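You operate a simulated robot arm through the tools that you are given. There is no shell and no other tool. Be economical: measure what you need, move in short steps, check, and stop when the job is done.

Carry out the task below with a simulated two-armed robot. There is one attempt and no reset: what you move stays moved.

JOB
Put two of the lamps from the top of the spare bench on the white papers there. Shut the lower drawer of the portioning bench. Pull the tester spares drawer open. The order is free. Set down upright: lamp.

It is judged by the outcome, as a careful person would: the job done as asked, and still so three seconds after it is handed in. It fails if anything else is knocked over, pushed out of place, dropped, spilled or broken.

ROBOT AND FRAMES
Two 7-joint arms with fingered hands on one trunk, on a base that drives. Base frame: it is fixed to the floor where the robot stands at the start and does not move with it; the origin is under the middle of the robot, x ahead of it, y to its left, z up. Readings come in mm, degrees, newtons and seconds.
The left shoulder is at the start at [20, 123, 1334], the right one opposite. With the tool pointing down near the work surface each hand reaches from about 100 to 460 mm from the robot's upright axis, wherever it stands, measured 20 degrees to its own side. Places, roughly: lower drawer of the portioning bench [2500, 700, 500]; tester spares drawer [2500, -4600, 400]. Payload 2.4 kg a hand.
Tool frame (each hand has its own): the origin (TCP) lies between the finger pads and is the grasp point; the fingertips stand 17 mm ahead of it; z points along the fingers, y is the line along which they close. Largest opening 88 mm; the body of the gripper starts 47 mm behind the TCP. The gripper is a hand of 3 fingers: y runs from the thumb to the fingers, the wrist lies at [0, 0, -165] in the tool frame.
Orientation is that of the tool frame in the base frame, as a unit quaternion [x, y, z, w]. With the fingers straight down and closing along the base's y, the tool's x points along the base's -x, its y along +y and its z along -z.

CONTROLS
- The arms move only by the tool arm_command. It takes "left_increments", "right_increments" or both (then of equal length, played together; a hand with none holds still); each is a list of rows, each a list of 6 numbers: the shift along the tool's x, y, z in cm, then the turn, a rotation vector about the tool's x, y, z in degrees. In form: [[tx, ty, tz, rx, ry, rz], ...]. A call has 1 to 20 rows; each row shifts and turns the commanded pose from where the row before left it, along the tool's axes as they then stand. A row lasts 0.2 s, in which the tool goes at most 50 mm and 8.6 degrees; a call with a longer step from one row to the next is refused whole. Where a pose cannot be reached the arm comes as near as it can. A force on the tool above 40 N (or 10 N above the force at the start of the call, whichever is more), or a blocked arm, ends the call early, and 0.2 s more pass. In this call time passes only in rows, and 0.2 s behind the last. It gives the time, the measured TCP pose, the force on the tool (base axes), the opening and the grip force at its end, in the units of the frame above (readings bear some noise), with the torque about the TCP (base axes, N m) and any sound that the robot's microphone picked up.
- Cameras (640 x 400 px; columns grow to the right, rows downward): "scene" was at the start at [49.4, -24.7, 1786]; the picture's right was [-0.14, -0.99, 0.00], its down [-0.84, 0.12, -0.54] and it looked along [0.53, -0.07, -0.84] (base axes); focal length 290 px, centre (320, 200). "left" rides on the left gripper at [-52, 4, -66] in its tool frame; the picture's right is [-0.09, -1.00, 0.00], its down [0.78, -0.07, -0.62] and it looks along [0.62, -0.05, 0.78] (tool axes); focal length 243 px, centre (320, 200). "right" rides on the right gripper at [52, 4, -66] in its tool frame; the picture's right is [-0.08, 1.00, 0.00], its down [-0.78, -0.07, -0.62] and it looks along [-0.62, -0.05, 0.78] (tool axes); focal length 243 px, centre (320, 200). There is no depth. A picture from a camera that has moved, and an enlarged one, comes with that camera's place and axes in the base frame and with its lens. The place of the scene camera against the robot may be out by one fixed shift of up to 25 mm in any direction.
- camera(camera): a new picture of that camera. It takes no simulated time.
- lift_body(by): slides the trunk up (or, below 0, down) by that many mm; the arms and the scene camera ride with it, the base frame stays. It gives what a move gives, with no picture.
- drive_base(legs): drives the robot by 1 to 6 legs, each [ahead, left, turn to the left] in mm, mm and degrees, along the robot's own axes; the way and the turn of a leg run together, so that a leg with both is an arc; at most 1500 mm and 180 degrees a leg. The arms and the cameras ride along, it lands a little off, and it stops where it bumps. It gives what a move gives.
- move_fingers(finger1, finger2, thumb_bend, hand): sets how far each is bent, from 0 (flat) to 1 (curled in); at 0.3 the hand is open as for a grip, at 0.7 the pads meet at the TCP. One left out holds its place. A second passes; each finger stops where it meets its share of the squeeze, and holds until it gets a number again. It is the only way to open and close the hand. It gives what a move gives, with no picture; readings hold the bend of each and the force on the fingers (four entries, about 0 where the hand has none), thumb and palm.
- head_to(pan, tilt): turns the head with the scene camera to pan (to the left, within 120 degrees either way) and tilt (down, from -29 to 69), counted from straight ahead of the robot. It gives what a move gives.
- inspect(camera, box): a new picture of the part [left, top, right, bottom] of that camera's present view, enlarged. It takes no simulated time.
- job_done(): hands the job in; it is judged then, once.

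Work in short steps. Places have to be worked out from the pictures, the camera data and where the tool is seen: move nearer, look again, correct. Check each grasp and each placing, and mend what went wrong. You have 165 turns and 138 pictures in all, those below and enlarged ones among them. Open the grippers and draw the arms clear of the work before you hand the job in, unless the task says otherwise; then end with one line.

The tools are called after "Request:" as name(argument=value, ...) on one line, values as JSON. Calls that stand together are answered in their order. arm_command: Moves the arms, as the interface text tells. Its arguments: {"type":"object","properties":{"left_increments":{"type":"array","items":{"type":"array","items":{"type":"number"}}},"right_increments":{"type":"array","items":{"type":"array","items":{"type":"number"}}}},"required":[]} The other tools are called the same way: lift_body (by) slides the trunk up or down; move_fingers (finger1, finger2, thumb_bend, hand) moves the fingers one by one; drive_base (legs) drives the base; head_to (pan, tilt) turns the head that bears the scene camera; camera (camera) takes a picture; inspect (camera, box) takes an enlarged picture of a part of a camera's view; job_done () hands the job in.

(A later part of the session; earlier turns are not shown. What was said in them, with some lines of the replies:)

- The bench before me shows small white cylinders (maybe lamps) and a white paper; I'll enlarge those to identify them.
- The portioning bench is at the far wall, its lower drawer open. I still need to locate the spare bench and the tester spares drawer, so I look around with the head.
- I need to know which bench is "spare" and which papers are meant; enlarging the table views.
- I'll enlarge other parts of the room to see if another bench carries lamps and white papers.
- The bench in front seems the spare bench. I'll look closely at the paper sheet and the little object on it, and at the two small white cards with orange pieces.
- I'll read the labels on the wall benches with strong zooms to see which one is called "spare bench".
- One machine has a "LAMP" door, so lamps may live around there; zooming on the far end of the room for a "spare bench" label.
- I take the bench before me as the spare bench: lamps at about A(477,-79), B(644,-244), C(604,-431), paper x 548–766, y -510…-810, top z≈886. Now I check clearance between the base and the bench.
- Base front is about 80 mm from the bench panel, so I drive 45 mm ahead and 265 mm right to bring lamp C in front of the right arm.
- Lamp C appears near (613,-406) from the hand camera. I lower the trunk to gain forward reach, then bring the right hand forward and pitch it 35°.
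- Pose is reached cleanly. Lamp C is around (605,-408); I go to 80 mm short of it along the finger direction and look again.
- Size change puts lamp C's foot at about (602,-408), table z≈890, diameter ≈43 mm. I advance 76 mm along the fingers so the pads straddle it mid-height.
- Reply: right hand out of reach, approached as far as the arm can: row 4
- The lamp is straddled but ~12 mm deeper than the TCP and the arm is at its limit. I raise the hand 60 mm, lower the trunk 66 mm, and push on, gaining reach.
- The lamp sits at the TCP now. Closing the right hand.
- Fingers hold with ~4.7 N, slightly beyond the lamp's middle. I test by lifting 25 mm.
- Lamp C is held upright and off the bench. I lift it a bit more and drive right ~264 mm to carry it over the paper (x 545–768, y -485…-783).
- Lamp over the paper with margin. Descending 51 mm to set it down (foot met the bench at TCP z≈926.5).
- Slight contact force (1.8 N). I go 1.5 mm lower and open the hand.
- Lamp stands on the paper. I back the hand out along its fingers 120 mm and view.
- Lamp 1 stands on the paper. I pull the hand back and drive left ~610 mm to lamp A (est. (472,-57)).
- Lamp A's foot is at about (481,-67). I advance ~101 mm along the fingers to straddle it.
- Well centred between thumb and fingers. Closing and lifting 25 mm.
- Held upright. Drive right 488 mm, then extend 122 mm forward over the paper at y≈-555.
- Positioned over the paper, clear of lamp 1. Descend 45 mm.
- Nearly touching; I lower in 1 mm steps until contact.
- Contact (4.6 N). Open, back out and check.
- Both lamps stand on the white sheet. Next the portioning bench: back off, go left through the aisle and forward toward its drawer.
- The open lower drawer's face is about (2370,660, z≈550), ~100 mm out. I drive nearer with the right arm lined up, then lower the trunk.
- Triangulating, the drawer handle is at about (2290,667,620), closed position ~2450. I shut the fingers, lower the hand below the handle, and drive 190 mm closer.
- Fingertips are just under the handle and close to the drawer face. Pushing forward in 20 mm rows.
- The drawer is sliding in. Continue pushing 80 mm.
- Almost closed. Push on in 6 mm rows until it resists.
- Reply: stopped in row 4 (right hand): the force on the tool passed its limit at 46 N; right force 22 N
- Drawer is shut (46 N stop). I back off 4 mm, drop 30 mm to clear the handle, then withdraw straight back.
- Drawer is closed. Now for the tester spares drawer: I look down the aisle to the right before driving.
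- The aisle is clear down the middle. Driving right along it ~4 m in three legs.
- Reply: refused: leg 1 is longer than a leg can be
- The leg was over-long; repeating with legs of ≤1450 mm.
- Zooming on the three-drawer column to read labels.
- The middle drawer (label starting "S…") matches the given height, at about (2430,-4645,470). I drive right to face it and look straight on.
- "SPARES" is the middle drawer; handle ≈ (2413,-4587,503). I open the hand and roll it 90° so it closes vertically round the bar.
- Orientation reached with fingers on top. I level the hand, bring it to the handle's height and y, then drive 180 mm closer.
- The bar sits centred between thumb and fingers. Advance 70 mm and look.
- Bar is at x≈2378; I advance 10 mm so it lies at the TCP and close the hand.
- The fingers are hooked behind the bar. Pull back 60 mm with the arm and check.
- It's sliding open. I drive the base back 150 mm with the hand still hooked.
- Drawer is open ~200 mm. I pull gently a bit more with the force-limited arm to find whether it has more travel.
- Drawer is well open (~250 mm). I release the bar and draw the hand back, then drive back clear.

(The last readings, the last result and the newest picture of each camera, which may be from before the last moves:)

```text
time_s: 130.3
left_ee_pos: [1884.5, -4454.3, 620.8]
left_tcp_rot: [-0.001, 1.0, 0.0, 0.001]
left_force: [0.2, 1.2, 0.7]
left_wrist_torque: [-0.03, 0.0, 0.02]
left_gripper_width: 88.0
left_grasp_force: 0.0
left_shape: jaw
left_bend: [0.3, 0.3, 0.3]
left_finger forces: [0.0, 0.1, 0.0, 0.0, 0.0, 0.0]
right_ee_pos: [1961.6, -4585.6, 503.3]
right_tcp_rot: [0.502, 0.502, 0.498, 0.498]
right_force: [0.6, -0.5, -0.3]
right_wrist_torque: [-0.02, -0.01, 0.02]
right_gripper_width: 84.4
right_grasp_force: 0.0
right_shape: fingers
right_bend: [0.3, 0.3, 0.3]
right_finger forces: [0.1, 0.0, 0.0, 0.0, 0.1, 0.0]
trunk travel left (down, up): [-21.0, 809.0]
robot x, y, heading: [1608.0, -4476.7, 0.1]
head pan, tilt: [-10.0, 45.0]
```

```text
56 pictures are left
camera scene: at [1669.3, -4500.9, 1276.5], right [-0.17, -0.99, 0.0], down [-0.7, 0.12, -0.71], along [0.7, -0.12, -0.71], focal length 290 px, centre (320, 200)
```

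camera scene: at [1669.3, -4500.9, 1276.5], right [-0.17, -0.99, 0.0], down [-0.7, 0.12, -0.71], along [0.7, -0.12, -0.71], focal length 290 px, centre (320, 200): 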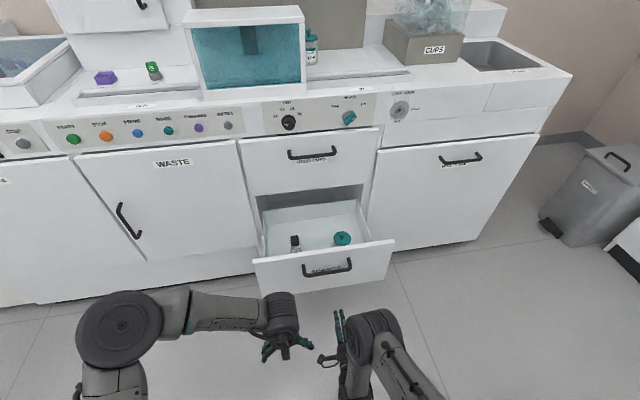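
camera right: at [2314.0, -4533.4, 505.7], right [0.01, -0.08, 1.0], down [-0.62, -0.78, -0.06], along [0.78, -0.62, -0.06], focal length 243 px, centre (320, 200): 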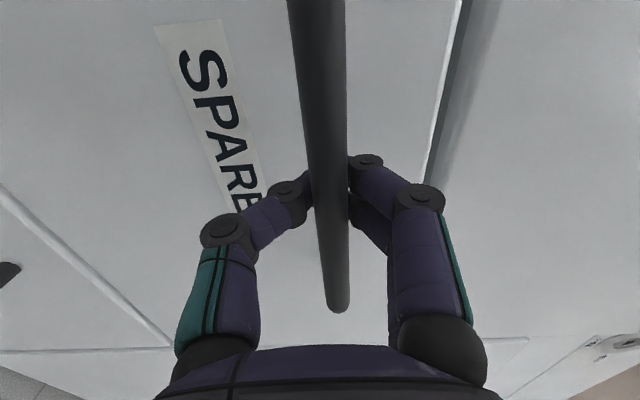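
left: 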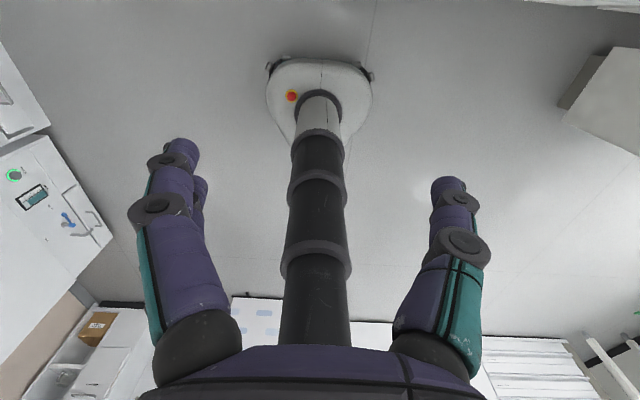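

The drawer stays open. Since I have budget, I verify that the bench I used is really the "spare bench" — raise the trunk and look around the rest of the room for labels.

Request:
lift_body(by=600)

Request:
head_to(pan=120, tilt=25)

Request:
camera(camera="scene")

Request:
head_to(pan=-110, tilt=25)

Request:
camera(camera="scene")

Request:
head_to(pan=-65, tilt=25)

Request:
camera(camera="scene")

```text
refused: 600 is not a number from -400 to 400
```

```text
time_s: 132.4
left_ee_pos: [1884.6, -4455.2, 622.2]
left_tcp_rot: [-0.002, 1.0, 0.0, -0.001]
left_force: [-0.2, -0.6, -0.7]
left_wrist_torque: [-0.01, -0.02, -0.03]
left_gripper_width: 87.7
left_grasp_force: 0.0
left_shape: jaw
left_bend: [0.3, 0.3, 0.3]
left_finger forces: [0.1, 0.0, 0.0, 0.0, 0.0, 0.0]
right_ee_pos: [1962.6, -4585.4, 502.3]
right_tcp_rot: [0.502, 0.503, 0.498, 0.497]
right_force: [-0.4, -0.1, -0.3]
right_wrist_torque: [-0.01, 0.01, 0.02]
right_gripper_width: 84.0
right_grasp_force: 0.1
right_shape: fingers
right_bend: [0.3, 0.3, 0.3]
right_finger forces: [0.0, 0.1, 0.0, 0.1, 0.1, 0.0]
trunk travel left (down, up): [-21.0, 809.0]
robot x, y, heading: [1605.5, -4468.5, 0.1]
head pan, tilt: [120.0, 25.0]
```

```text
55 pictures are left
camera scene: at [1542.9, -4407.3, 1307.1], right [0.87, 0.5, 0.0], down [0.21, -0.37, -0.91], along [-0.45, 0.78, -0.42], focal length 290 px, centre (320, 200)
```

scene: 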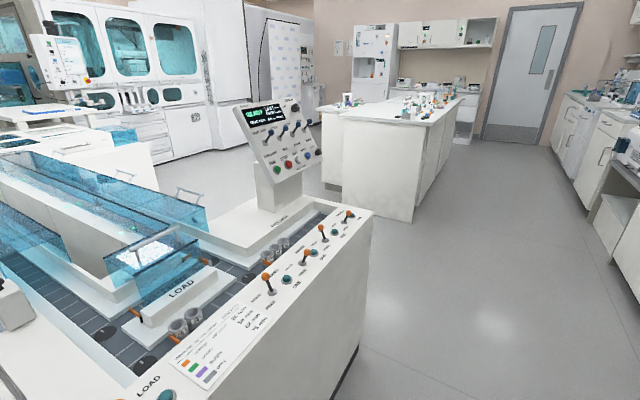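

```text
time_s: 135.7
left_ee_pos: [1883.8, -4453.6, 621.6]
left_tcp_rot: [-0.001, 1.0, 0.0, 0.0]
left_force: [0.5, -0.2, 0.4]
left_wrist_torque: [-0.01, 0.0, 0.02]
left_gripper_width: 87.9
left_grasp_force: 0.0
left_shape: jaw
left_bend: [0.3, 0.3, 0.3]
left_finger forces: [0.0, 0.0, 0.0, 0.0, 0.0, 0.1]
right_ee_pos: [1961.2, -4585.5, 501.8]
right_tcp_rot: [0.502, 0.502, 0.499, 0.497]
right_force: [0.9, -0.6, -0.1]
right_wrist_torque: [0.01, 0.04, 0.0]
right_gripper_width: 84.0
right_grasp_force: 0.1
right_shape: fingers
right_bend: [0.3, 0.3, 0.3]
right_finger forces: [0.1, 0.0, 0.1, 0.0, 0.0, 0.0]
trunk travel left (down, up): [-21.0, 809.0]
robot x, y, heading: [1607.9, -4470.3, 0.3]
head pan, tilt: [-110.0, 25.0]
```

```text
54 pictures are left
camera scene: at [1557.7, -4573.6, 1307.1], right [-0.94, 0.34, 0.0], down [0.14, 0.4, -0.91], along [-0.31, -0.85, -0.42], focal length 290 px, centre (320, 200)
```

scene: 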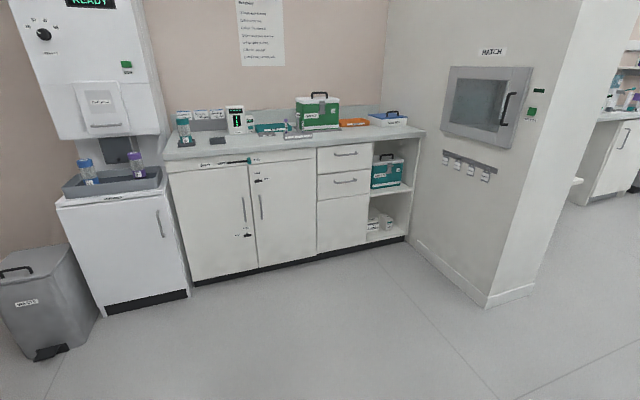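

```text
time_s: 136.8
left_ee_pos: [1883.6, -4454.1, 620.1]
left_tcp_rot: [-0.001, 1.0, 0.0, -0.001]
left_force: [0.6, 0.3, 0.8]
left_wrist_torque: [0.02, 0.01, 0.01]
left_gripper_width: 87.9
left_grasp_force: 0.0
left_shape: jaw
left_bend: [0.3, 0.3, 0.3]
left_finger forces: [0.1, 0.1, 0.0, 0.0, 0.0, 0.0]
right_ee_pos: [1961.2, -4584.8, 502.4]
right_tcp_rot: [0.501, 0.503, 0.498, 0.498]
right_force: [-0.8, -0.3, -0.1]
right_wrist_torque: [-0.02, 0.03, 0.01]
right_gripper_width: 83.9
right_grasp_force: 0.1
right_shape: fingers
right_bend: [0.3, 0.3, 0.3]
right_finger forces: [0.1, 0.0, 0.1, 0.0, 0.0, 0.0]
trunk travel left (down, up): [-21.0, 809.0]
robot x, y, heading: [1609.0, -4473.2, 0.4]
head pan, tilt: [-65.0, 25.0]
```

```text
53 pictures are left
camera scene: at [1628.1, -4570.4, 1307.1], right [-0.91, -0.42, 0.0], down [-0.18, 0.38, -0.91], along [0.38, -0.82, -0.42], focal length 290 px, centre (320, 200)
```

scene: 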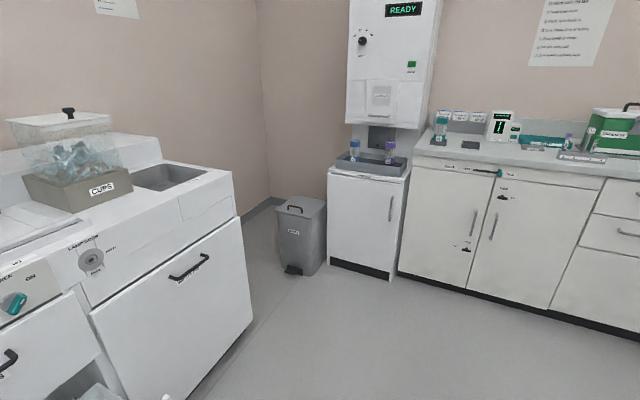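

Nothing else in view looks like a spare bench with lamps, so the bench I used fits best. The lamps stood upright on the sheet, the lower drawer is shut and the spares drawer is open. Both hands are open and clear, so I hand the job in.

Request:
job_done()

```text
The job is handed in.
```

I handed the job in: two lamps stand upright on the white sheet, the lower portioning bench drawer is shut, and the tester spares drawer is open about 250 mm. I never found a label reading "spare bench"; I used the bench in front of the start position, the only one I saw with lamps, and it had one white sheet.
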